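You operate a simulated robot arm through the tools that you are given. There is no shell and no other tool. Be economical: measure what you need, move in short steps, check, and stop when the job is done.

You are at the controls of a simulated robot arm. One attempt, no reset.

JOB
Open the counter door, take the black box on the upper shelf of the tall rack and put it away on the shelf of the counter cupboard and shut the door again. Fetch the felt pad from the top of the wall bench and set it on top of the check block. Fetch the tape roll from the top of the wall bench and set it on top of the spool on the top of the wall bench. Take the narrow brush from the top of the wall bench and leave it in the purple box. Put the chock on the top of the batch bench away on the top of the parts cart. Fetch the divider from the top of the check bench and set it on the top shelf of the stores rack. Put the grey roll on the top of the parts cart. Stack the bobbin that says "3 A" from the top of the check bench on top of the bobbin that says "6 A". Press the crank button two times. Put the wide brush from the top of the wall bench on the top of the steel turntable. Any order will do. Set down upright: chock.

It is judged by the outcome, as a careful person would: the job done as asked, and still so three seconds after it is handed in. It fails if anything else is knocked over, pushed out of place, dropped, spilled or broken.

ROBOT AND FRAMES
A 7-joint arm with a two-finger parallel gripper on a trunk, on a base that drives. Base frame: it is fixed to the floor where the robot stands at the start and does not move with it; the origin is under the middle of the robot, x ahead of it, y to its left, z up. Readings come in m, rad, newtons and seconds.
Its first joint turns from -2.897 to 2.897 rad. Places, roughly: black box (15x15x4 cm) [1, 8.6, 1.2]; bobbin [-1.75, -0.5, 0.75]; check block [2.5, 7.5, 0.75]; chock (6x6x8 cm) [-8.5, 0, 0.7]; counter door [2.1, 0.1, 0.4]; crank button [1.2, 5.7, 0.8]; divider (2x13x3 cm) [-2.6, -0.2, 0.8]; felt pad (4x4x2 cm) [2.2, 8, 0.7]; grey roll (6x6x16 cm) [-2.4, -0.2, 0.9]; narrow brush (5x3x5 cm) [2.6, 7.5, 0.8]; purple box (16x16x6 cm) [0.4, 6.4, 0.8]; shelf of the counter cupboard [2.2, 0.4, 0.4]; spool [3, 7.5, 0.75]; tape roll (6x6x3 cm) [2.1, 7.7, 0.8]; top of the parts cart [-5.7, -0.6, 0.7]; top of the steel turntable [3.3, 3.9, 0.8]; top shelf of the stores rack [-4.9, 1.8, 1.4]; wide brush (8x3x5 cm) [2.9, 7.4, 0.8]. Payload 1.57 kg.
Tool frame: the origin (TCP) lies between the finger pads and is the grasp point; the fingertips stand 0.03 m ahead of it; z points along the fingers, y is the line along which they close. Largest opening 0.08 m; finger width 0.017, thickness 0.012; the body of the gripper, 0.04 by 0.082 m, starts 0.08 m behind the TCP.
Orientation is that of the tool frame in the base frame, as [roll, pitch, yaw] about the fixed x, y, z axes, in that order (R = Rz(yaw) Ry(pitch) Rx(roll)). With the fingers straight down and closing along the base's y, the tool's x points along the base's -x, its y along +y and its z along -z.

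CONTROLS
- The arm moves only by the tool nudge_tool. Its argument "moves" is a list that holds one entry, the list of rows, each a list of 6 numbers: the shift along the tool's x, y, z in units of 20 mm (1.0 is 20 mm), then the turn, a rotation vector about the tool's x, y, z in units of 5 degrees (1.0 is 5 degrees). In form: [[[x, y, z, wx, wy, wz], ...]]. A call has 1 to 20 rows; each row shifts and turns the commanded pose from where the row before left it, along the tool's axes as they then stand. "jaw" is the finger opening in m, from 0 to 0.08, set as the call begins (left out, the last holds). A call with a number of a shift or a turn outside -1 to 1 is refused whole. Rows are played at 5 a second. More than 0.05 m and 0.15 rad between two rows, or a gripper value outside its range, and nothing of the call is played. A pose out of reach is approached as far as the arm can. The call stops where the force on the tool passes 40 N (or 10 N more than at its start, if that is more) or the arm is blocked; 0.2 s more then pass. Each finger travels about 0.153 m/s and halts on what it meets, pressing with about 41 N; the grip force reading is that of the motor and also rises with nothing between the fingers. The clock runs only during rows and for 0.2 s after the last one: add rows that do not move to give the fingers time. The reply holds the time, the measured pose of the TCP, the force on the tool along the base axes, the opening and the grip force, in the units named above and with some noise, with the torque about the TCP (base axes, N m) and any sound that the robot's microphone picked up.
- Cameras (640 x 400 px; columns grow to the right, rows downward): "scene" is now at [-0.0136, 0.1716, 1.3701]; the picture's right is [-0.20, -0.98, 0.00], its down [-0.55, 0.11, -0.83] and it looks along [0.81, -0.17, -0.56] (base axes); focal length 251 px, centre (320, 200). "wrist" rides on the gripper at [0.072, -0.007, -0.122] in the tool frame; the picture's right is [0.09, 1.00, 0.00], its down [-0.84, 0.08, -0.54] and it looks along [-0.54, 0.05, 0.84] (tool axes); focal length 238 px, centre (320, 200). There is no depth. A picture from a camera that has moved, and an enlarged one, comes with that camera's place and axes in the base frame and with its lens.
- snapshot(camera): a new picture of that camera. The clock stands still meanwhile.
- drive_base(legs): drives the robot by 1 to 6 legs, each [ahead, left, turn to the left] in m, m and rad, along the robot's own axes; the way and the turn of a leg run together, so that a leg with both is an arc; at most 1.5 m and 3.142 rad a leg. The arm and the cameras ride along, it lands a little off, and it stops where it bumps. It gives what a move gives.
- turn_head(pan, tilt): turns the head with the scene camera to pan (to the left, within 2.496 rad either way) and tilt (down, from -0.506 to 1.204), counted from straight ahead of the robot. It gives what a move gives.
- zoom(camera, box): a new picture of the part [left, top, right, bottom] of that camera's present view, enlarged. The clock stands still meanwhile.
- sign_off(): hands the job in; it is judged then, once.

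Go step by step. Nothing tells you exact positions but the pictures and the camera data: compare them with the known pose of the tool, close in by small moves and look again before you grip or let go. The budget is 535 turns and 310 pictures, counting those below and the enlarged ones. Unless the task says otherwise, let go and move clear before handing in.

The tools are called after "Emit:" as name(argument=value, ...) on one line, values as JSON. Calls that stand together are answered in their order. nudge_tool: Moves the arm, as the interface text tells. Its arguments: {"type":"object","properties":{"moves":{"type":"array"},"jaw":{"type":"number"}},"required":["moves"]} The other tools are called the same way: drive_base (legs) drives the base; turn_head (pan, tilt) turns the head that bears the scene camera; snapshot (camera) takes a picture; zoom (camera, box) takes an enlarged picture of a part of a camera's view; sign_off () hands the job in.

At the start:

```text
t: 0.0
position: [0.531, 0.1702, 0.838]
tcp_rot: [3.141, 0.0, 3.141]
contact_force: [-0.1, -0.1, 0.5]
torque: [0.01, -0.01, 0.04]
finger_gap: 0.0798
gripper_force: 0.1
robot x, y, heading: [-0.0019, 0.0015, -0.002]
head pan, tilt: [-0.201, 0.592]
```

scene: 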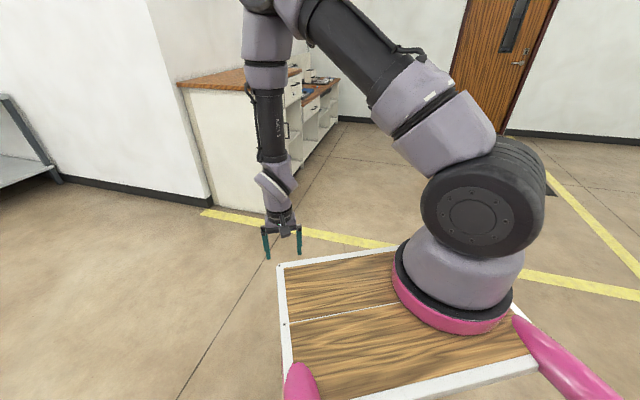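
wrist: 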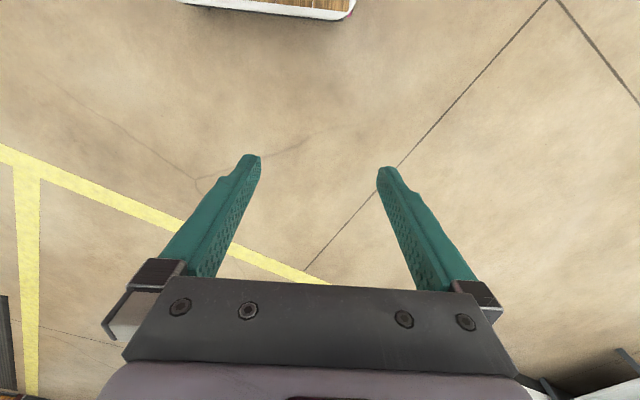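

I see the counter ahead and to the left, with its front facing right. I start by looking around with the head to understand the room.

Emit:
turn_head(pan=0.0, tilt=0.3)

Emit:
snapshot(camera="scene")

Emit:
turn_head(pan=1.4, tilt=0.3)

Emit:
snapshot(camera="scene")

Emit:
turn_head(pan=2.49, tilt=0.3)

Emit:
snapshot(camera="scene")

Emit:
turn_head(pan=-2.3, tilt=0.3)

Emit:
snapshot(camera="scene")

```text
t: 0.8
position: [0.5309, 0.1703, 0.8375]
tcp_rot: [-3.141, 0.0, 3.141]
contact_force: [-0.1, 0.1, 1.0]
torque: [-0.01, -0.01, 0.01]
finger_gap: 0.0795
gripper_force: 0.1
robot x, y, heading: [0.0007, -0.0025, 0.004]
head pan, tilt: [0.0, 0.3]
```

```text
307 pictures are left
camera scene: at [-0.0071, 0.1892, 1.3968], right [0.0, -1.0, 0.0], down [-0.3, 0.0, -0.95], along [0.95, 0.0, -0.3], focal length 251 px, centre (320, 200)
```

scene: 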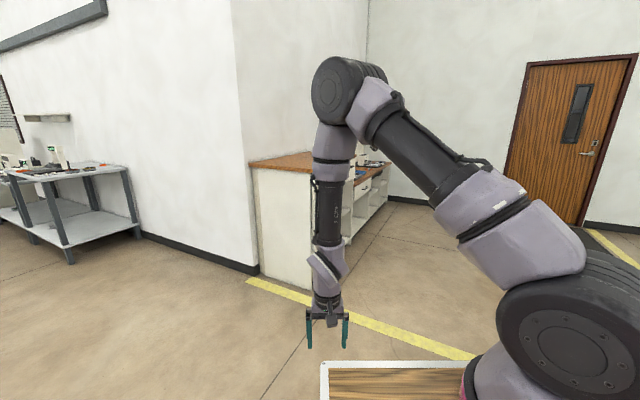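

```text
t: 2.3
position: [0.531, 0.1712, 0.8388]
tcp_rot: [3.141, 0.001, -3.14]
contact_force: [-0.7, 0.5, 0.2]
torque: [-0.02, 0.04, 0.01]
finger_gap: 0.0797
gripper_force: 0.1
robot x, y, heading: [-0.0013, -0.0023, -0.001]
head pan, tilt: [1.4, 0.3]
```

```text
306 pictures are left
camera scene: at [-0.0845, 0.2812, 1.3969], right [0.99, -0.17, 0.0], down [-0.05, -0.29, -0.96], along [0.16, 0.94, -0.3], focal length 251 px, centre (320, 200)
```

scene: 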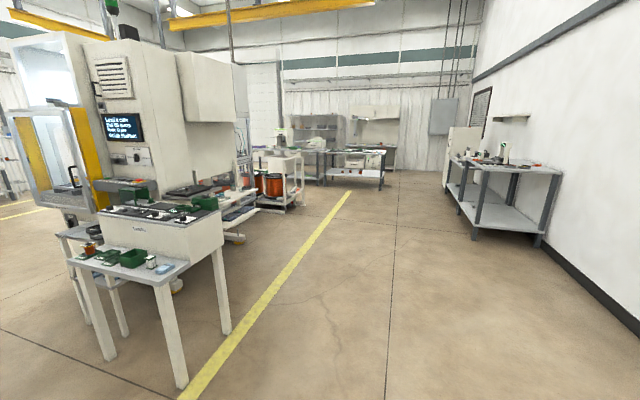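

```text
t: 3.6
position: [0.5314, 0.1717, 0.8376]
tcp_rot: [3.141, -0.001, 3.142]
contact_force: [-0.2, -0.7, -1.7]
torque: [0.01, -0.02, 0.02]
finger_gap: 0.0799
gripper_force: 0.1
robot x, y, heading: [-0.0015, 0.0002, 0.003]
head pan, tilt: [2.491, 0.3]
```

```text
305 pictures are left
camera scene: at [-0.1746, 0.2459, 1.3969], right [0.61, 0.8, 0.0], down [0.23, -0.18, -0.96], along [-0.76, 0.58, -0.3], focal length 251 px, centre (320, 200)
```

scene: 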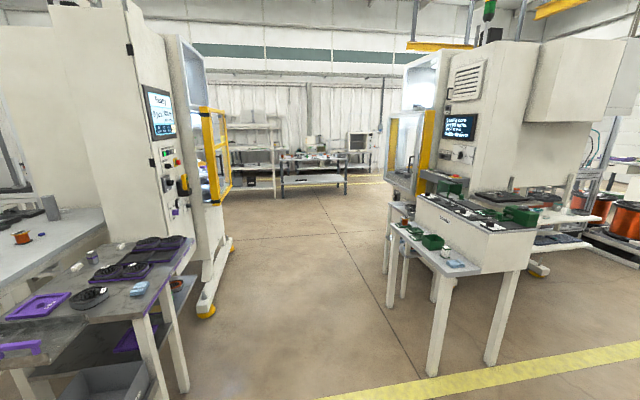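

```text
t: 7.4
position: [0.5316, 0.1706, 0.8382]
tcp_rot: [-3.14, -0.001, 3.14]
contact_force: [1.1, 0.9, -0.4]
torque: [-0.03, -0.01, 0.0]
finger_gap: 0.0799
gripper_force: 0.1
robot x, y, heading: [-0.0011, -0.0047, -0.002]
head pan, tilt: [-2.3, 0.3]
```

```text
304 pictures are left
camera scene: at [-0.1626, 0.1196, 1.3969], right [-0.75, 0.67, 0.0], down [0.2, 0.22, -0.96], along [-0.64, -0.71, -0.3], focal length 251 px, centre (320, 200)
```

scene: 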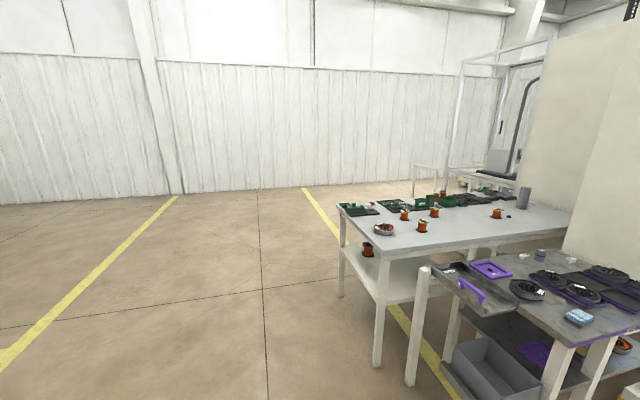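

The check bench with the bobbins is behind to the right, set at an angle. I look down once to see my own footprint, then drive.

Emit:
turn_head(pan=0.5, tilt=1.2)

Emit:
snapshot(camera="scene")

Emit:
turn_head(pan=-2.49, tilt=0.5)

Emit:
snapshot(camera="scene")

```text
t: 9.9
position: [0.5313, 0.1713, 0.8384]
tcp_rot: [-3.141, 0.0, -3.142]
contact_force: [-0.1, -0.7, -0.1]
torque: [-0.04, 0.02, 0.0]
finger_gap: 0.0801
gripper_force: 0.2
robot x, y, heading: [0.003, 0.0018, 0.001]
head pan, tilt: [0.499, 1.201]
```

```text
303 pictures are left
camera scene: at [-0.0513, 0.216, 1.3248], right [0.48, -0.88, 0.0], down [-0.82, -0.45, -0.36], along [0.32, 0.17, -0.93], focal length 251 px, centre (320, 200)
```

scene: 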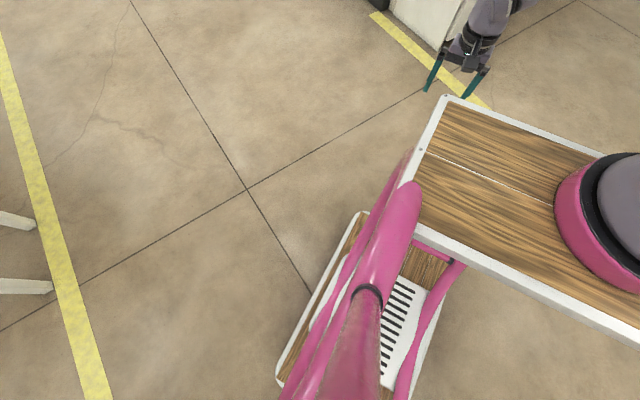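

```text
t: 12.5
position: [0.5319, 0.1702, 0.8393]
tcp_rot: [3.14, 0.0, 3.141]
contact_force: [0.8, -0.3, 0.4]
torque: [0.0, 0.03, 0.0]
finger_gap: 0.08
gripper_force: 0.0
robot x, y, heading: [0.0001, 0.0015, -0.003]
head pan, tilt: [-2.491, 0.499]
```

```text
302 pictures are left
camera scene: at [-0.1728, 0.1341, 1.3785], right [-0.61, 0.8, 0.0], down [0.38, 0.29, -0.88], along [-0.7, -0.53, -0.48], focal length 251 px, centre (320, 200)
```

scene: 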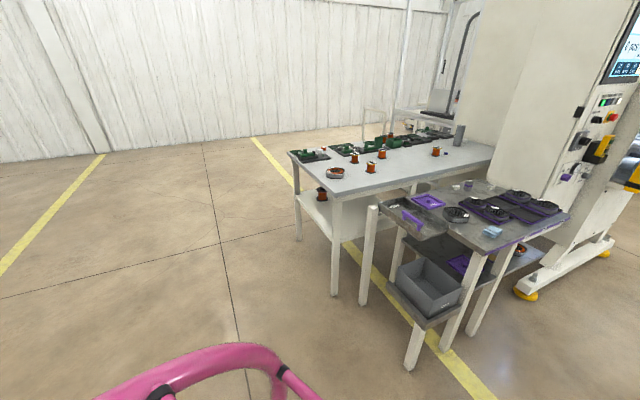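

Near end edge of the check bench runs about (-1.14,-0.52) to (-1.59,-1.24). I raise the arm and drive to that end facing along the bench.

Emit:
nudge_tool(moves=[[[0, 0, -1, 0, 0, 0], [0, 0, -1, 0, 0, 0], [0, 0, -1, 0, 0, 0], [0, 0, -1, 0, 0, 0], [0, 0, -1, 0, 0, 0], [0, 0, -1, 0, 0, 0], [0, 0, -1, 0, 0, 0], [0, 0, -1, 0, 0, 0]]])

Emit:
drive_base(legs=[[0, 0, 2.584], [0, 1.4, 0]])

Emit:
turn_head(pan=0.0, tilt=0.5)

Emit:
snapshot(camera="scene")

```text
t: 14.3
position: [0.5313, 0.171, 0.9988]
tcp_rot: [-3.141, 0.0, -3.14]
contact_force: [0.6, 1.1, 0.1]
torque: [-0.03, 0.03, 0.0]
finger_gap: 0.0801
gripper_force: 0.1
robot x, y, heading: [0.0051, 0.003, 0.005]
head pan, tilt: [-2.491, 0.499]
```

```text
t: 27.4
position: [-1.2753, -1.0725, 0.9969]
tcp_rot: [-3.141, -0.001, -0.548]
contact_force: [0.4, 0.3, 0.3]
torque: [0.0, 0.0, -0.02]
finger_gap: 0.0798
gripper_force: 0.2
robot x, y, heading: [-0.7347, -1.2038, 2.594]
head pan, tilt: [-2.491, 0.499]
```

```text
t: 29.7
position: [-1.2753, -1.0728, 0.9978]
tcp_rot: [-3.141, 0.0, -0.548]
contact_force: [0.9, -0.4, -0.7]
torque: [0.02, -0.02, -0.03]
finger_gap: 0.08
gripper_force: 0.0
robot x, y, heading: [-0.7324, -1.2051, 2.595]
head pan, tilt: [0.0, 0.499]
```

```text
301 pictures are left
camera scene: at [-0.8256, -1.3717, 1.3785], right [0.52, 0.85, 0.0], down [0.41, -0.25, -0.88], along [-0.75, 0.46, -0.48], focal length 251 px, centre (320, 200)
```

scene: 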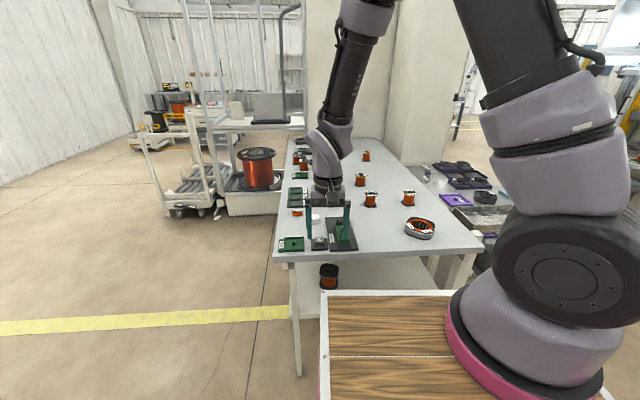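

The bench lines up ahead of me. I zoom in on the bobbins to read labels.

Emit:
zoom(camera="scene", box=[270, 140, 480, 260])

Emit:
snapshot(camera="wrist")

```text
3.05 times, centred on (375, 200) of scene
camera zoom: at [-0.8256, -1.3717, 1.3785], right [0.52, 0.85, 0.0], down [0.41, -0.25, -0.88], along [-0.75, 0.46, -0.48], focal length 766 px, centre (152, 200)
```

zoom: 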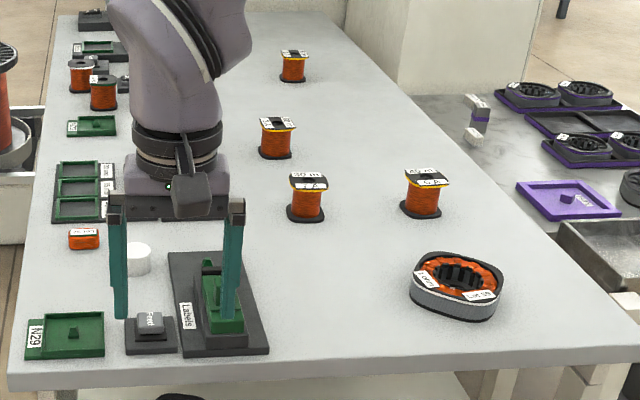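

```text
299 pictures are left
camera wrist: at [-1.2099, -1.1046, 1.1191], right [-0.44, -0.9, 0.0], down [-0.75, 0.37, 0.54], along [-0.49, 0.24, -0.84], focal length 238 px, centre (320, 200)
```

wrist: 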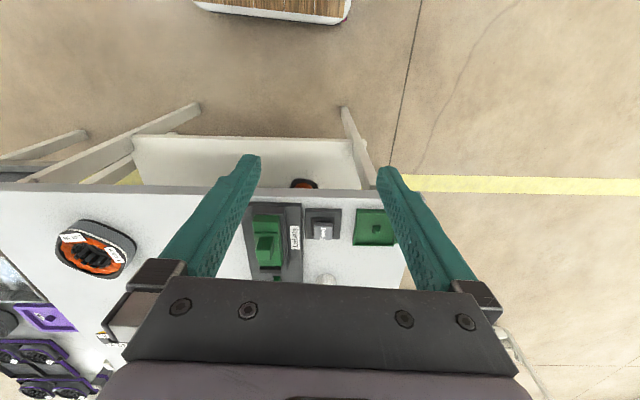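

Emit:
zoom(camera="scene", box=[350, 150, 430, 215])

Emit:
zoom(camera="scene", box=[285, 150, 325, 182])

```text
6.15 times, centred on (390, 182) of scene
camera zoom: at [-0.8256, -1.3717, 1.3785], right [0.52, 0.85, 0.0], down [0.41, -0.25, -0.88], along [-0.75, 0.46, -0.48], focal length 1547 px, centre (-111, 308)
```

zoom: 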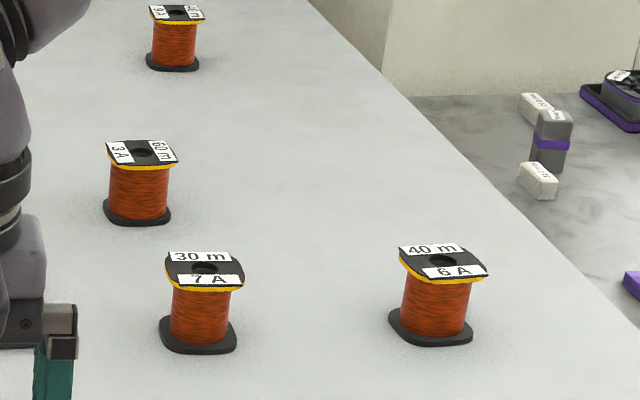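

```text
12.50 times, centred on (305, 166) of scene
camera zoom: at [-0.8256, -1.3717, 1.3785], right [0.52, 0.85, 0.0], down [0.41, -0.25, -0.88], along [-0.75, 0.46, -0.48], focal length 3142 px, centre (508, 625)
```

zoom: 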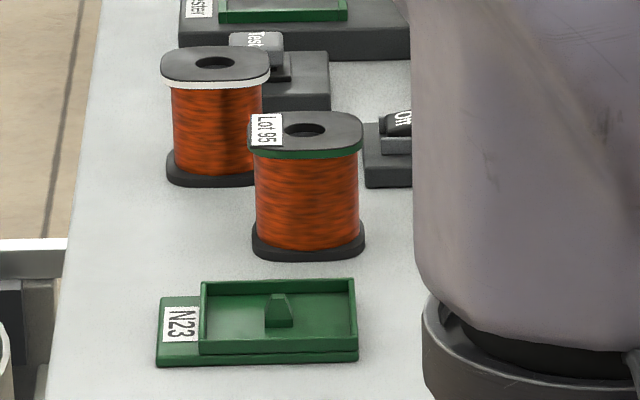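

3 A is in the second row (about (-1.90,-0.43)), 6 A front right (about (-1.58,-0.36)). 3 A is best reached from the free long side, so I drive around to that side.

Emit:
drive_base(legs=[[0, 1.0, 0], [0.65, 0.05, 0], [0.65, 0.05, 0], [0, 0, -1.496]])

Emit:
snapshot(camera="scene")

```text
t: 45.0
position: [-2.3286, -0.9066, 0.9971]
tcp_rot: [3.141, 0.001, -2.046]
contact_force: [-0.2, -0.1, -0.2]
torque: [0.03, 0.01, 0.04]
finger_gap: 0.0799
gripper_force: 0.0
robot x, y, heading: [-2.4205, -1.459, 1.098]
head pan, tilt: [0.0, 0.499]
```

```text
296 pictures are left
camera scene: at [-2.5932, -1.3781, 1.3785], right [0.89, -0.46, 0.0], down [-0.22, -0.43, -0.88], along [0.4, 0.78, -0.48], focal length 251 px, centre (320, 200)
```

scene: 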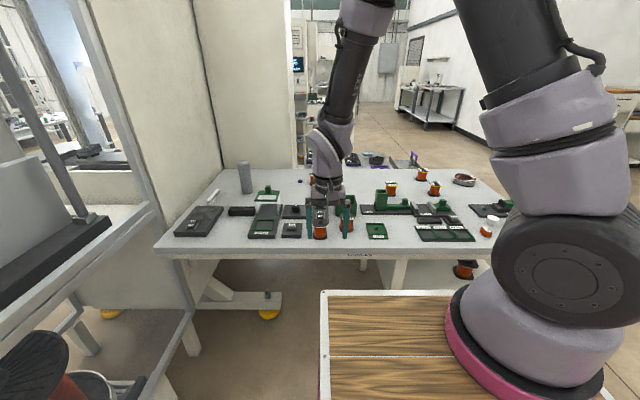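

Cross-checking the two views puts the bench top at z≈0.80 and 3 A at about (-1.77,-0.54). I drive closer and look with the wrist camera.

Emit:
drive_base(legs=[[0, -0.16, 0], [0.27, 0, 0]])

Emit:
snapshot(camera="scene")

Emit:
snapshot(camera="wrist")

```text
t: 48.0
position: [-2.0605, -0.7379, 0.9981]
tcp_rot: [3.14, 0.0, -2.048]
contact_force: [0.7, -0.5, 0.6]
torque: [0.02, -0.01, 0.03]
finger_gap: 0.08
gripper_force: 0.0
robot x, y, heading: [-2.155, -1.2881, 1.095]
head pan, tilt: [0.0, 0.499]
```

```text
295 pictures are left
camera scene: at [-2.3258, -1.2094, 1.3785], right [0.89, -0.46, 0.0], down [-0.22, -0.43, -0.88], along [0.4, 0.78, -0.48], focal length 251 px, centre (320, 200)
```

scene: 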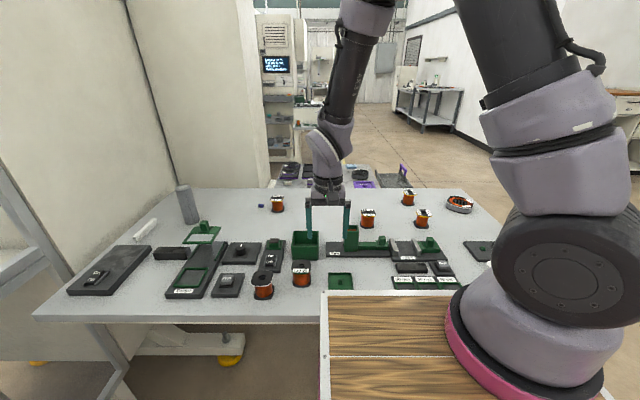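

```text
294 pictures are left
camera wrist: at [-2.0862, -0.8048, 1.1191], right [-0.93, 0.38, 0.0], down [0.32, 0.78, 0.54], along [0.2, 0.5, -0.84], focal length 238 px, centre (320, 200)
```

wrist: 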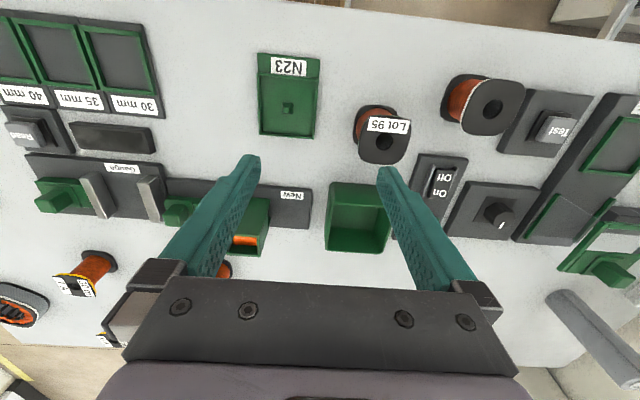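

3 A is about 0.295 m ahead and 0.17 m right of the tool. I move above it and look with the wrist camera.

Emit:
nudge_tool(moves=[[[-0.98, -0.56, 0, 0, 0, 0], [-0.98, -0.56, 0, 0, 0, 0], [-0.98, -0.56, 0, 0, 0, 0], [-0.98, -0.56, 0, 0, 0, 0], [-0.98, -0.56, 0, 0, 0, 0], [-0.98, -0.56, 0, 0, 0, 0], [-0.98, -0.56, 0, 0, 0, 0], [-0.98, -0.56, 0, 0, 0, 0], [-0.98, -0.56, 0, 0, 0, 0], [-0.98, -0.56, 0, 0, 0, 0], [-0.98, -0.56, 0, 0, 0, 0], [-0.98, -0.56, 0, 0, 0, 0], [-0.98, -0.56, 0, 0, 0, 0], [-0.98, -0.56, 0, 0, 0, 0], [-0.98, -0.56, 0, 0, 0, 0]]])

Emit:
snapshot(camera="wrist")

```text
t: 51.1
position: [-1.7761, -0.5537, 0.9976]
tcp_rot: [-3.141, 0.0, -2.047]
contact_force: [0.1, 0.4, -0.3]
torque: [-0.02, -0.05, -0.02]
finger_gap: 0.0802
gripper_force: 0.0
robot x, y, heading: [-2.1517, -1.2879, 1.093]
head pan, tilt: [0.0, 0.499]
```

```text
293 pictures are left
camera wrist: at [-1.802, -0.6209, 1.1192], right [-0.93, 0.38, 0.0], down [0.32, 0.78, 0.54], along [0.2, 0.5, -0.84], focal length 238 px, centre (320, 200)
```

wrist: 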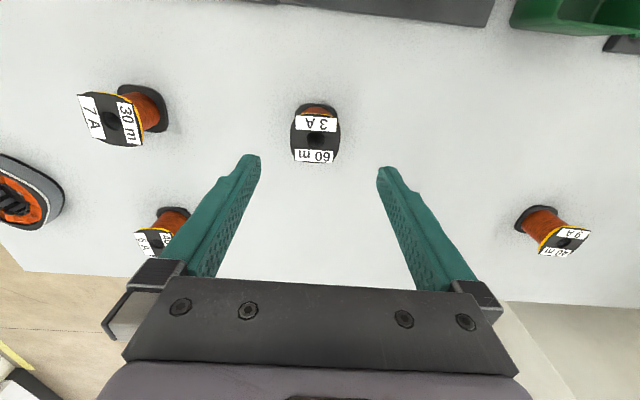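

3 A is between the fingers, aligned. I come down partway and check again.

Emit:
nudge_tool(moves=[[[-0.6, -0.2, 0, 0, 0, 0], [0, 0, 1, 0, 0, 0], [0, 0, 1, 0, 0, 0], [0, 0, 1, 0, 0, 0]]])

Emit:
snapshot(camera="wrist")

```text
t: 52.1
position: [-1.766, -0.5448, 0.9379]
tcp_rot: [-3.141, -0.001, -2.047]
contact_force: [-0.3, -0.5, 0.4]
torque: [0.0, -0.03, 0.03]
finger_gap: 0.0799
gripper_force: 0.1
robot x, y, heading: [-2.1551, -1.2881, 1.095]
head pan, tilt: [0.0, 0.499]
```

```text
292 pictures are left
camera wrist: at [-1.793, -0.6124, 1.0591], right [-0.93, 0.38, 0.0], down [0.32, 0.78, 0.54], along [0.2, 0.5, -0.84], focal length 238 px, centre (320, 200)
```

wrist: 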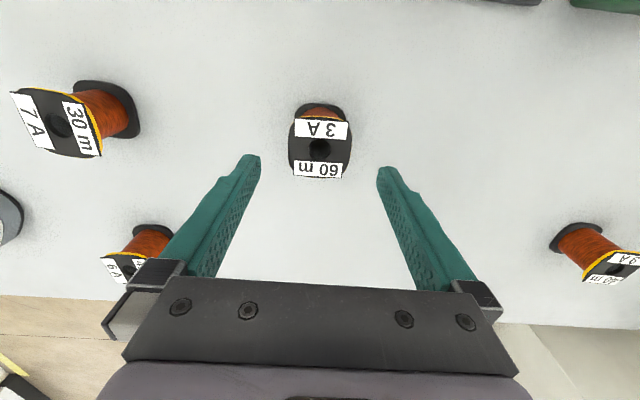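

Emit:
nudge_tool(moves=[[[-0.3, 0, 0.7, 0, 0, 0], [0, 0, 0.7, 0, 0, 0]]])

Emit:
snapshot(camera="wrist")

Emit:
snapshot(camera="scene")

```text
t: 52.8
position: [-1.7648, -0.5407, 0.9091]
tcp_rot: [3.141, -0.001, -2.05]
contact_force: [0.0, 0.0, -0.5]
torque: [0.0, 0.04, 0.02]
finger_gap: 0.0798
gripper_force: 0.1
robot x, y, heading: [-2.1515, -1.2872, 1.096]
head pan, tilt: [0.0, 0.499]
```

```text
291 pictures are left
camera wrist: at [-1.7901, -0.6071, 1.031], right [-0.93, 0.38, 0.0], down [0.32, 0.78, 0.54], along [0.2, 0.5, -0.84], focal length 238 px, centre (320, 200)
```

wrist: 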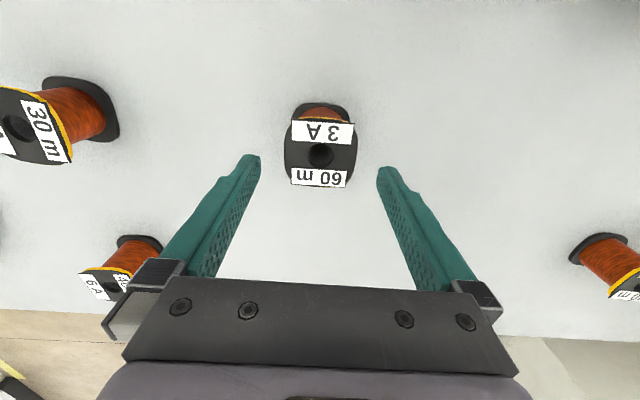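

```text
290 pictures are left
camera scene: at [-2.3259, -1.2096, 1.3785], right [0.89, -0.46, 0.0], down [-0.22, -0.43, -0.88], along [0.4, 0.78, -0.48], focal length 251 px, centre (320, 200)
```

scene: 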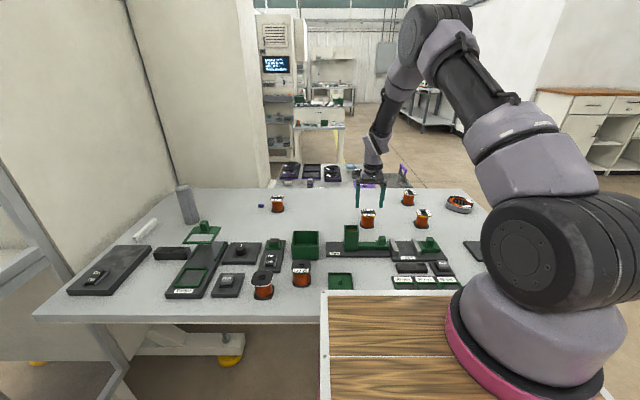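

The top flange is about z 0.85 and centred. I go down to z≈0.838 and grip.

Emit:
nudge_tool(moves=[[[0, 0, 0.9, 0, 0, 0], [0, 0, 0.9, 0, 0, 0], [0, 0, 0.9, 0, 0, 0], [0, 0, 0.8, 0, 0, 0]]])

Emit:
snapshot(camera="wrist")

```text
t: 53.8
position: [-1.7648, -0.5402, 0.8391]
tcp_rot: [3.141, -0.001, -2.046]
contact_force: [-0.2, 0.3, 0.1]
torque: [0.02, 0.02, -0.01]
finger_gap: 0.0799
gripper_force: 0.0
robot x, y, heading: [-2.1521, -1.2864, 1.094]
head pan, tilt: [0.0, 0.499]
```

```text
289 pictures are left
camera wrist: at [-1.7904, -0.6068, 0.9609], right [-0.93, 0.38, 0.0], down [0.32, 0.78, 0.54], along [0.2, 0.5, -0.84], focal length 238 px, centre (320, 200)
```

wrist: 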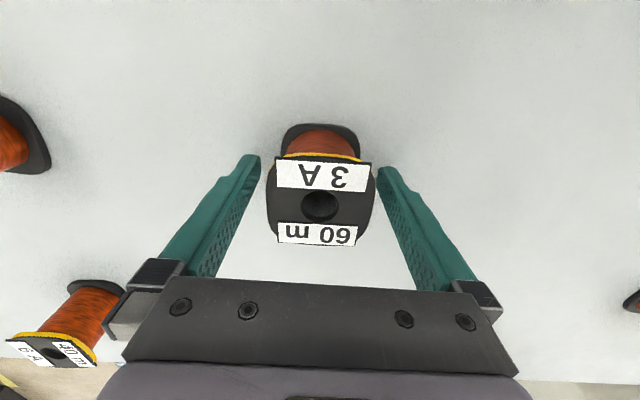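

Well centred; closing.

Emit:
nudge_tool(moves=[[[0, 0, 0, 0, 0, 0], [0, 0, 0, 0, 0, 0], [0, 0, 0, 0, 0, 0]]], jaw=0.03)

Emit:
nudge_tool(moves=[[[0, 0, -1, 0, 0, 0], [0, 0, -1, 0, 0, 0]]])

Emit:
snapshot(camera="wrist")

```text
t: 54.5
position: [-1.7641, -0.5388, 0.8389]
tcp_rot: [-3.141, 0.0, -2.046]
contact_force: [0.8, -0.7, 0.7]
torque: [-0.01, -0.05, -0.02]
finger_gap: 0.0555
gripper_force: 41.1
robot x, y, heading: [-2.1511, -1.2853, 1.095]
head pan, tilt: [0.0, 0.499]
```

```text
t: 55.1
position: [-1.7648, -0.5399, 0.8796]
tcp_rot: [-3.141, -0.001, -2.048]
contact_force: [-1.1, 0.5, -0.1]
torque: [0.05, 0.0, -0.01]
finger_gap: 0.0556
gripper_force: 30.4
robot x, y, heading: [-2.151, -1.2846, 1.092]
head pan, tilt: [0.0, 0.499]
```

```text
288 pictures are left
camera wrist: at [-1.7904, -0.6072, 1.001], right [-0.93, 0.38, 0.0], down [0.32, 0.78, 0.54], along [0.2, 0.5, -0.84], focal length 238 px, centre (320, 200)
```

wrist: 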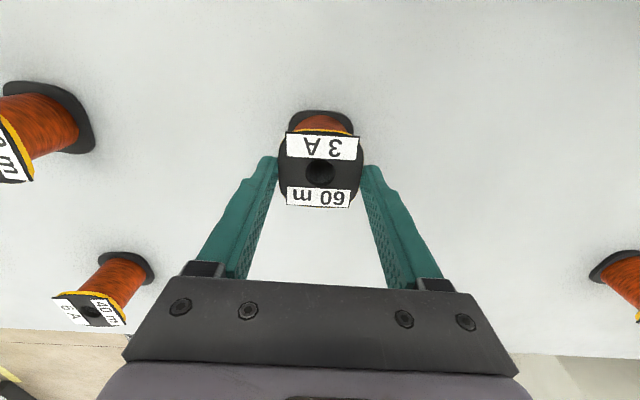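

The bobbin seems not to have come up. I look closer.

Emit:
zoom(camera="wrist", box=[220, 90, 420, 215])

Emit:
zoom(camera="scene", box=[330, 160, 430, 240])

```text
3.20 times, centred on (320, 152) of wrist
camera zoom: at [-1.7904, -0.6072, 1.001], right [-0.93, 0.38, 0.0], down [0.32, 0.78, 0.54], along [0.2, 0.5, -0.84], focal length 763 px, centre (320, 352)
```

zoom: 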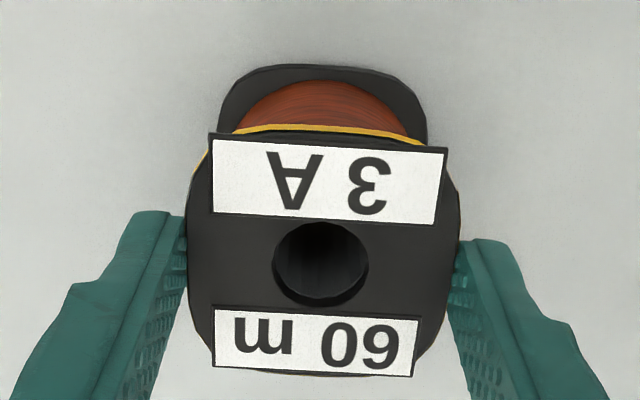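

```text
5.00 times, centred on (380, 200) of scene
camera zoom: at [-2.3258, -1.2095, 1.3785], right [0.89, -0.46, 0.0], down [-0.22, -0.43, -0.88], along [0.4, 0.78, -0.48], focal length 1257 px, centre (20, 200)
```

zoom: 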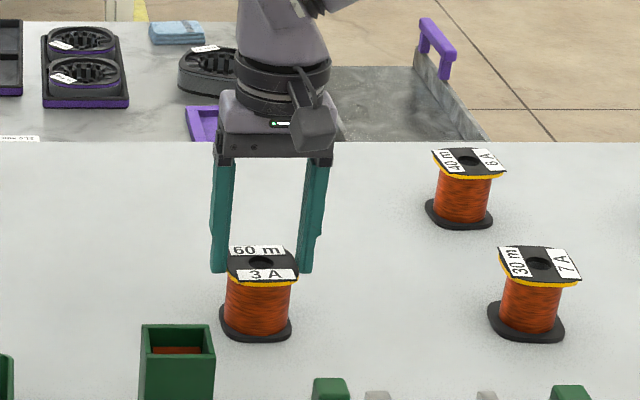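

It slipped out; still standing. I open, go lower so the pads take both flanges, grip again and lift slowly.

Emit:
nudge_tool(moves=[[[0, 0, 0, 0, 0, 0], [0, 0, 0, 0, 0, 0], [0, 0, 0.7, 0, 0, 0], [0, 0, 0.7, 0, 0, 0], [0, 0, 0.6, 0, 0, 0], [0, 0, 0.2, 0, 0, 0], [0, 0, 0.2, 0, 0, 0], [0, 0, 0.1, 0, 0, 0]]], jaw=0.08)

Emit:
snapshot(camera="wrist")

```text
t: 57.0
position: [-1.7638, -0.5417, 0.8295]
tcp_rot: [-3.141, -0.001, -2.049]
contact_force: [0.3, 0.4, -1.0]
torque: [0.03, -0.02, 0.02]
finger_gap: 0.08
gripper_force: 0.0
robot x, y, heading: [-2.1524, -1.2895, 1.091]
head pan, tilt: [0.0, 0.499]
```

```text
285 pictures are left
camera wrist: at [-1.7901, -0.607, 0.9514], right [-0.93, 0.38, 0.0], down [0.32, 0.78, 0.54], along [0.2, 0.5, -0.84], focal length 238 px, centre (320, 200)
```

wrist: 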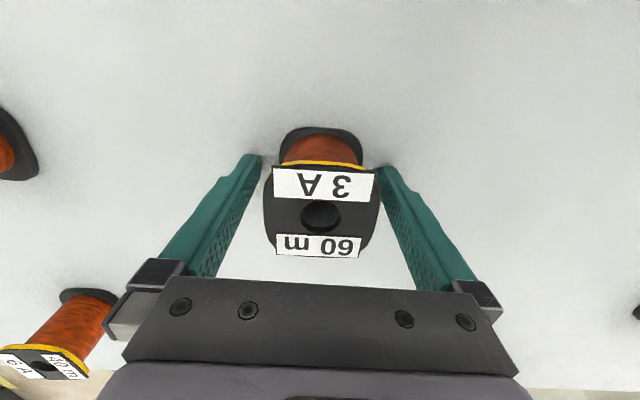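

Emit:
nudge_tool(moves=[[[0, 0, 0.15, 0, 0, 0], [0, 0, 0.15, 0, 0, 0]]])

Emit:
nudge_tool(moves=[[[0, 0, 0.15, 0, 0, 0], [0, 0, 0.15, 0, 0, 0]]])

Emit:
snapshot(camera="wrist")

```text
t: 57.5
position: [-1.7632, -0.5408, 0.83]
tcp_rot: [-3.14, 0.002, -2.051]
contact_force: [-4.6, -9.9, 20.4]
torque: [-0.88, -0.59, -0.65]
finger_gap: 0.08
gripper_force: 0.0
robot x, y, heading: [-2.1551, -1.2854, 1.092]
head pan, tilt: [0.0, 0.499]
stopped in row 2: the force on the tool passed its limit at 48 N (the readings are from after the stop); the commanded pose is now the measured one
```

```text
t: 57.8
position: [-1.7631, -0.5407, 0.8303]
tcp_rot: [3.142, 0.003, -2.054]
contact_force: [-5.8, -9.9, 19.7]
torque: [-0.88, -0.54, -0.64]
finger_gap: 0.0802
gripper_force: 0.0
robot x, y, heading: [-2.1538, -1.2909, 1.094]
head pan, tilt: [0.0, 0.499]
stopped in row 1: the force on the tool passed its limit at 46 N (the readings are from after the stop); the commanded pose is now the measured one
```

```text
284 pictures are left
camera wrist: at [-1.7903, -0.6069, 0.9511], right [-0.93, 0.38, 0.0], down [0.32, 0.78, 0.54], along [0.21, 0.5, -0.84], focal length 238 px, centre (320, 200)
```

wrist: 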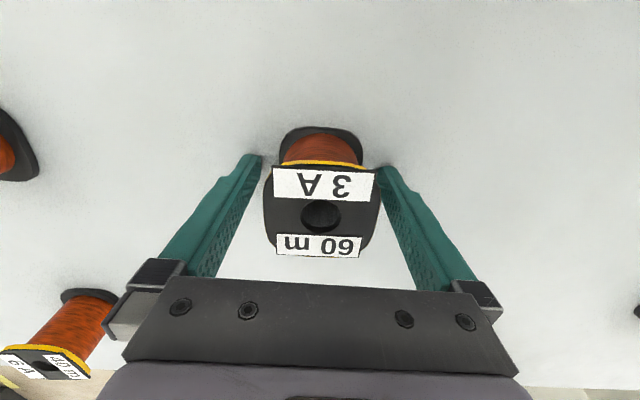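

Bench top confirmed at z≈0.80. I raise 2 mm, grip and lift slowly.

Emit:
nudge_tool(moves=[[[0, 0, -0.15, 0, 0, 0], [0, 0, 0, 0, 0, 0], [0, 0, 0, 0, 0, 0]]])

Emit:
nudge_tool(moves=[[[0, 0, 0, 0, 0, 0], [0, 0, 0, 0, 0, 0], [0, 0, 0, 0, 0, 0], [0, 0, 0, 0, 0, 0], [0, 0, 0, 0, 0, 0]]], jaw=0.0)

Emit:
nudge_tool(moves=[[[0, 0, -0.25, 0, 0, 0], [0, 0, -0.25, 0, 0, 0], [0, 0, -0.25, 0, 0, 0], [0, 0, -0.25, 0, 0, 0]]])

Emit:
snapshot(camera="wrist")

```text
t: 58.6
position: [-1.764, -0.5382, 0.8311]
tcp_rot: [3.141, 0.002, -2.051]
contact_force: [-0.5, 0.9, -1.6]
torque: [-0.02, 0.0, -0.01]
finger_gap: 0.0802
gripper_force: 0.1
robot x, y, heading: [-2.1491, -1.2875, 1.096]
head pan, tilt: [0.0, 0.499]
```

```text
t: 59.8
position: [-1.7633, -0.538, 0.8311]
tcp_rot: [-3.141, 0.002, -2.051]
contact_force: [-1.2, 0.1, -0.2]
torque: [0.05, 0.09, 0.05]
finger_gap: 0.0555
gripper_force: 41.1
robot x, y, heading: [-2.1562, -1.2894, 1.087]
head pan, tilt: [0.0, 0.499]
```

```text
t: 60.8
position: [-1.7636, -0.5393, 0.8532]
tcp_rot: [3.14, 0.002, -2.052]
contact_force: [0.5, 0.5, -4.5]
torque: [-0.02, 0.01, 0.02]
finger_gap: 0.0562
gripper_force: 41.5
robot x, y, heading: [-2.1527, -1.2854, 1.092]
head pan, tilt: [0.0, 0.499]
```

```text
283 pictures are left
camera wrist: at [-1.7895, -0.6059, 0.9728], right [-0.93, 0.38, 0.0], down [0.32, 0.78, 0.54], along [0.21, 0.5, -0.84], focal length 238 px, centre (320, 200)
```

wrist: 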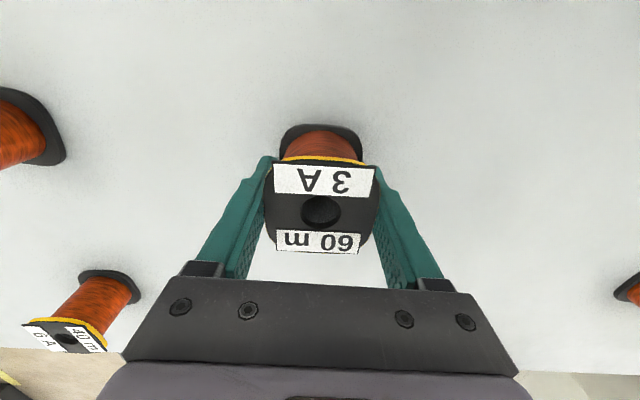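

Now it lifts. I raise it slowly to carry height.

Emit:
nudge_tool(moves=[[[0, 0, -0.4, 0, 0, 0], [0, 0, -0.4, 0, 0, 0], [0, 0, -0.4, 0, 0, 0], [0, 0, -0.4, 0, 0, 0], [0, 0, -0.4, 0, 0, 0], [0, 0, -0.4, 0, 0, 0], [0, 0, -0.4, 0, 0, 0], [0, 0, -0.4, 0, 0, 0], [0, 0, -0.4, 0, 0, 0], [0, 0, -0.4, 0, 0, 0], [0, 0, -0.4, 0, 0, 0], [0, 0, -0.4, 0, 0, 0], [0, 0, -0.4, 0, 0, 0], [0, 0, -0.4, 0, 0, 0], [0, 0, -0.4, 0, 0, 0], [0, 0, -0.4, 0, 0, 0], [0, 0, -0.4, 0, 0, 0], [0, 0, -0.4, 0, 0, 0], [0, 0, -0.4, 0, 0, 0], [0, 0, -0.4, 0, 0, 0]]])

Emit:
snapshot(camera="wrist")

```text
t: 65.0
position: [-1.7634, -0.5387, 1.0105]
tcp_rot: [3.141, 0.002, -2.05]
contact_force: [-0.1, 1.0, -3.4]
torque: [-0.01, -0.01, 0.02]
finger_gap: 0.0559
gripper_force: 41.3
robot x, y, heading: [-2.1531, -1.2881, 1.097]
head pan, tilt: [0.0, 0.499]
```

```text
282 pictures are left
camera wrist: at [-1.7896, -0.6065, 1.1324], right [-0.93, 0.38, 0.0], down [0.32, 0.78, 0.54], along [0.2, 0.5, -0.84], focal length 238 px, centre (320, 200)
```

wrist: 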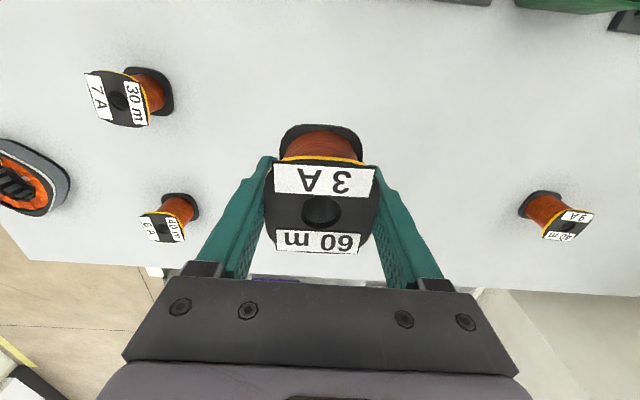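

Held firmly. 6 A is just out of reach from here, so I drive around to the bench end.

Emit:
drive_base(legs=[[-0.35, 0, 0], [0, -1.2, 0], [0, 0, 1.571], [0, -1.13, 0]])

Emit:
snapshot(camera="scene")

Emit:
snapshot(camera="wrist")

```text
t: 82.2
position: [-1.5127, -0.764, 1.0112]
tcp_rot: [3.141, 0.001, -0.452]
contact_force: [0.0, -0.8, -3.5]
torque: [-0.04, 0.05, 0.01]
finger_gap: 0.0557
gripper_force: 41.3
robot x, y, heading: [-0.7539, -1.1368, 2.691]
head pan, tilt: [0.0, 0.499]
```

```text
281 pictures are left
camera scene: at [-0.829, -1.3102, 1.3785], right [0.44, 0.9, 0.0], down [0.43, -0.21, -0.88], along [-0.79, 0.38, -0.48], focal length 251 px, centre (320, 200)
```

scene: 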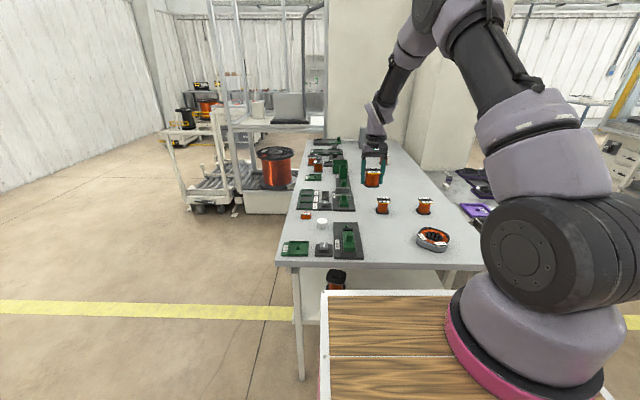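

```text
280 pictures are left
camera wrist: at [-1.4433, -0.7904, 1.1325], right [-0.35, -0.94, 0.0], down [-0.78, 0.3, 0.54], along [-0.51, 0.19, -0.84], focal length 238 px, centre (320, 200)
```

wrist: 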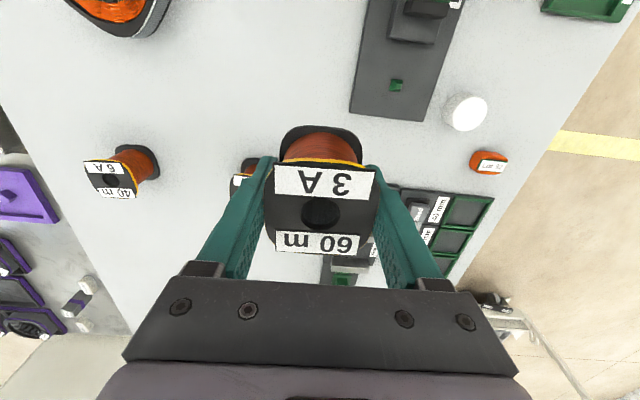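

6 A is at about (-1.485,-0.483). I drive ahead 0.2 and right 0.1.

Emit:
drive_base(legs=[[0, -0.1, 0], [0.2, 0, 0]])

Emit:
snapshot(camera="wrist")

```text
t: 84.5
position: [-1.6487, -0.5898, 1.0112]
tcp_rot: [-3.141, 0.001, -0.454]
contact_force: [0.2, 0.2, -3.5]
torque: [0.01, 0.02, 0.0]
finger_gap: 0.0557
gripper_force: 41.1
robot x, y, heading: [-0.8903, -0.9561, 2.692]
head pan, tilt: [0.0, 0.499]
```

```text
279 pictures are left
camera wrist: at [-1.581, -0.6154, 1.1324], right [-0.35, -0.94, 0.0], down [-0.79, 0.3, 0.54], along [-0.51, 0.19, -0.84], focal length 238 px, centre (320, 200)
```

wrist: 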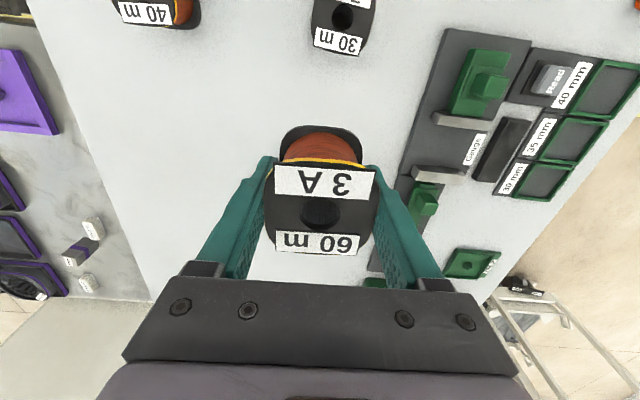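

Emit:
nudge_tool(moves=[[[1, -0.5, 0, 0, 0, 0], [1, -0.5, 0, 0, 0, 0], [1, -0.5, 0, 0, 0, 0], [1, -0.5, 0, 0, 0, 0], [1, -0.5, 0, 0, 0, 0]]])

Emit:
snapshot(camera="wrist")

Emit:
snapshot(camera="scene")

```text
t: 85.7
position: [-1.5376, -0.5885, 1.0123]
tcp_rot: [3.141, 0.003, -0.45]
contact_force: [-0.6, 0.1, -4.2]
torque: [0.02, -0.02, 0.01]
finger_gap: 0.0557
gripper_force: 41.0
robot x, y, heading: [-0.89, -0.9555, 2.692]
head pan, tilt: [0.0, 0.499]
```

```text
278 pictures are left
camera wrist: at [-1.4691, -0.6143, 1.1324], right [-0.35, -0.94, 0.0], down [-0.79, 0.29, 0.54], along [-0.51, 0.19, -0.84], focal length 238 px, centre (320, 200)
```

wrist: 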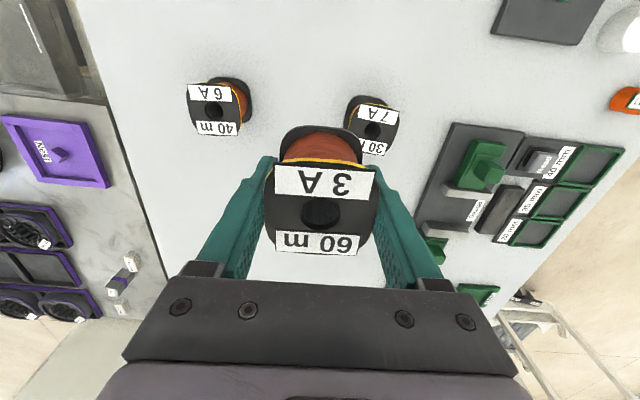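

```text
277 pictures are left
camera scene: at [-0.9655, -1.1335, 1.3785], right [0.43, 0.9, 0.0], down [0.43, -0.21, -0.88], along [-0.79, 0.38, -0.48], focal length 251 px, centre (320, 200)
```

scene: 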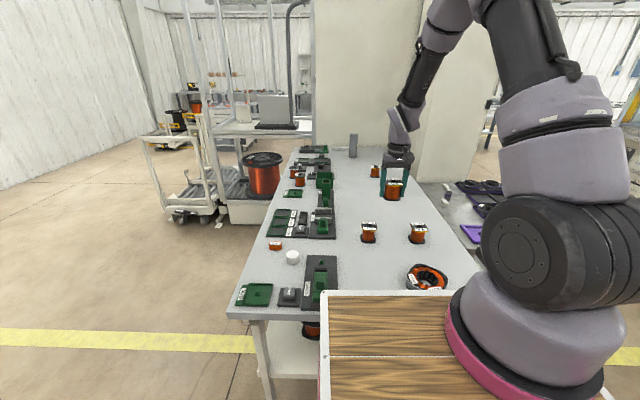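

Emit:
nudge_tool(moves=[[[0.02, -0.863, 0, 0, 0, 0], [0, -0.863, 0, 0, 0, 0], [0, -0.863, 0, 0, 0, 0], [0, -0.863, 0, 0, 0, 0], [0, -0.863, 0, 0, 0, 0], [0, -0.863, 0, 0, 0, 0], [0, -0.863, 0, 0, 0, 0], [0, 0, 0.8, 0, 0, 0], [0, 0, 0.8, 0, 0, 0], [0, 0, 0.8, 0, 0, 0]]])

Emit:
snapshot(camera="wrist")

Emit:
zoom(camera="scene", box=[380, 160, 460, 260])

```text
t: 87.9
position: [-1.4847, -0.4808, 0.9625]
tcp_rot: [3.141, 0.002, -0.452]
contact_force: [0.6, 0.5, -3.7]
torque: [0.03, 0.0, 0.01]
finger_gap: 0.056
gripper_force: 41.3
robot x, y, heading: [-0.8904, -0.957, 2.69]
head pan, tilt: [0.0, 0.499]
```

```text
276 pictures are left
camera wrist: at [-1.4163, -0.5057, 1.0839], right [-0.35, -0.94, 0.0], down [-0.79, 0.3, 0.54], along [-0.51, 0.19, -0.84], focal length 238 px, centre (320, 200)
```

wrist: 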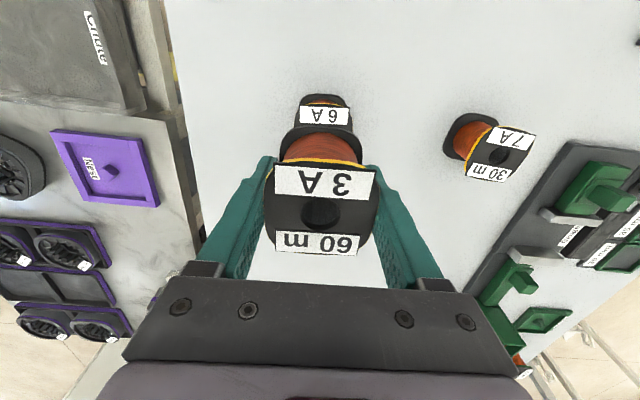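

```text
4.00 times, centred on (420, 210) of scene
camera zoom: at [-0.9651, -1.1336, 1.3785], right [0.43, 0.9, 0.0], down [0.43, -0.21, -0.88], along [-0.79, 0.38, -0.48], focal length 1005 px, centre (-80, 160)
```

zoom: 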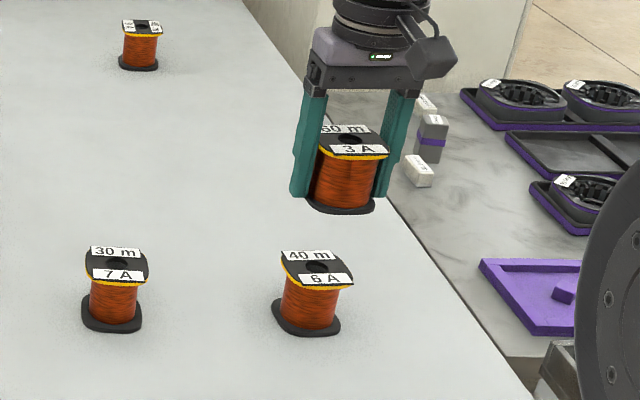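

Emit:
nudge_tool(moves=[[[0, 0, 0.8, 0, 0, 0], [0, 0, 0.8, 0, 0, 0], [0, 0, 0.8, 0, 0, 0], [0, 0, 0.7, 0, 0, 0]]])

Emit:
snapshot(camera="wrist")

Emit:
zoom(camera="scene", box=[380, 190, 460, 250])

```text
t: 88.9
position: [-1.4843, -0.4793, 0.9019]
tcp_rot: [-3.14, 0.003, -0.453]
contact_force: [0.3, -0.4, -3.4]
torque: [0.0, 0.02, -0.01]
finger_gap: 0.0559
gripper_force: 41.0
robot x, y, heading: [-0.8937, -0.9556, 2.693]
head pan, tilt: [0.0, 0.499]
```

```text
274 pictures are left
camera wrist: at [-1.4164, -0.5051, 1.0223], right [-0.35, -0.94, 0.0], down [-0.79, 0.29, 0.54], along [-0.51, 0.19, -0.84], focal length 238 px, centre (320, 200)
```

wrist: 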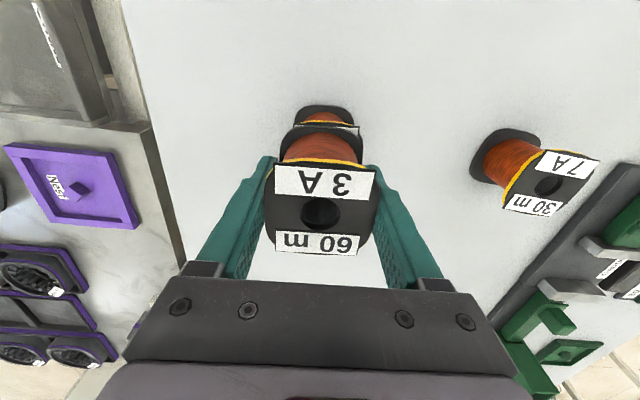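

```text
6.67 times, centred on (420, 220) of scene
camera zoom: at [-0.9651, -1.1336, 1.3785], right [0.43, 0.9, 0.0], down [0.43, -0.21, -0.88], along [-0.79, 0.38, -0.48], focal length 1675 px, centre (-347, 67)
```

zoom: 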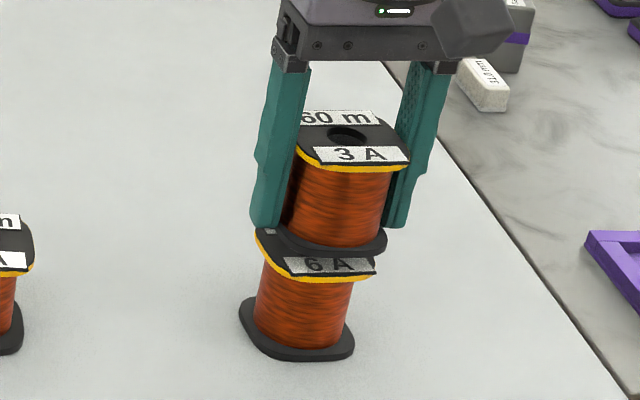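

3 A sits about 4 mm off sideways; I correct that and lower gently.

Emit:
nudge_tool(moves=[[[0, 0.2, 0, 0, 0, 0], [0, 0, 0.3, 0, 0, 0], [0, 0, 0.2, 0, 0, 0], [0, 0, 0.1, 0, 0, 0]]])

Emit:
zoom(camera="scene", box=[380, 190, 460, 250])

```text
t: 89.9
position: [-1.4856, -0.4832, 0.8906]
tcp_rot: [-3.141, 0.003, -0.453]
contact_force: [2.7, -1.4, 12.6]
torque: [-0.19, -0.34, 0.04]
finger_gap: 0.0559
gripper_force: 40.9
robot x, y, heading: [-0.8916, -0.9547, 2.694]
head pan, tilt: [0.0, 0.499]
```

```text
6.67 times, centred on (420, 220) of scene
camera zoom: at [-0.9648, -1.1339, 1.3785], right [0.43, 0.9, 0.0], down [0.43, -0.21, -0.88], along [-0.79, 0.38, -0.48], focal length 1675 px, centre (-347, 67)
```

zoom: 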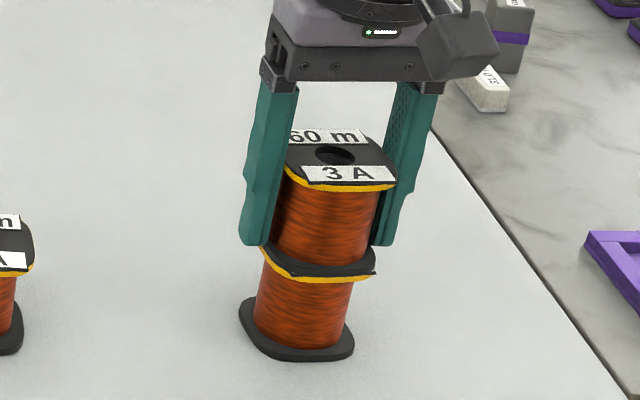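

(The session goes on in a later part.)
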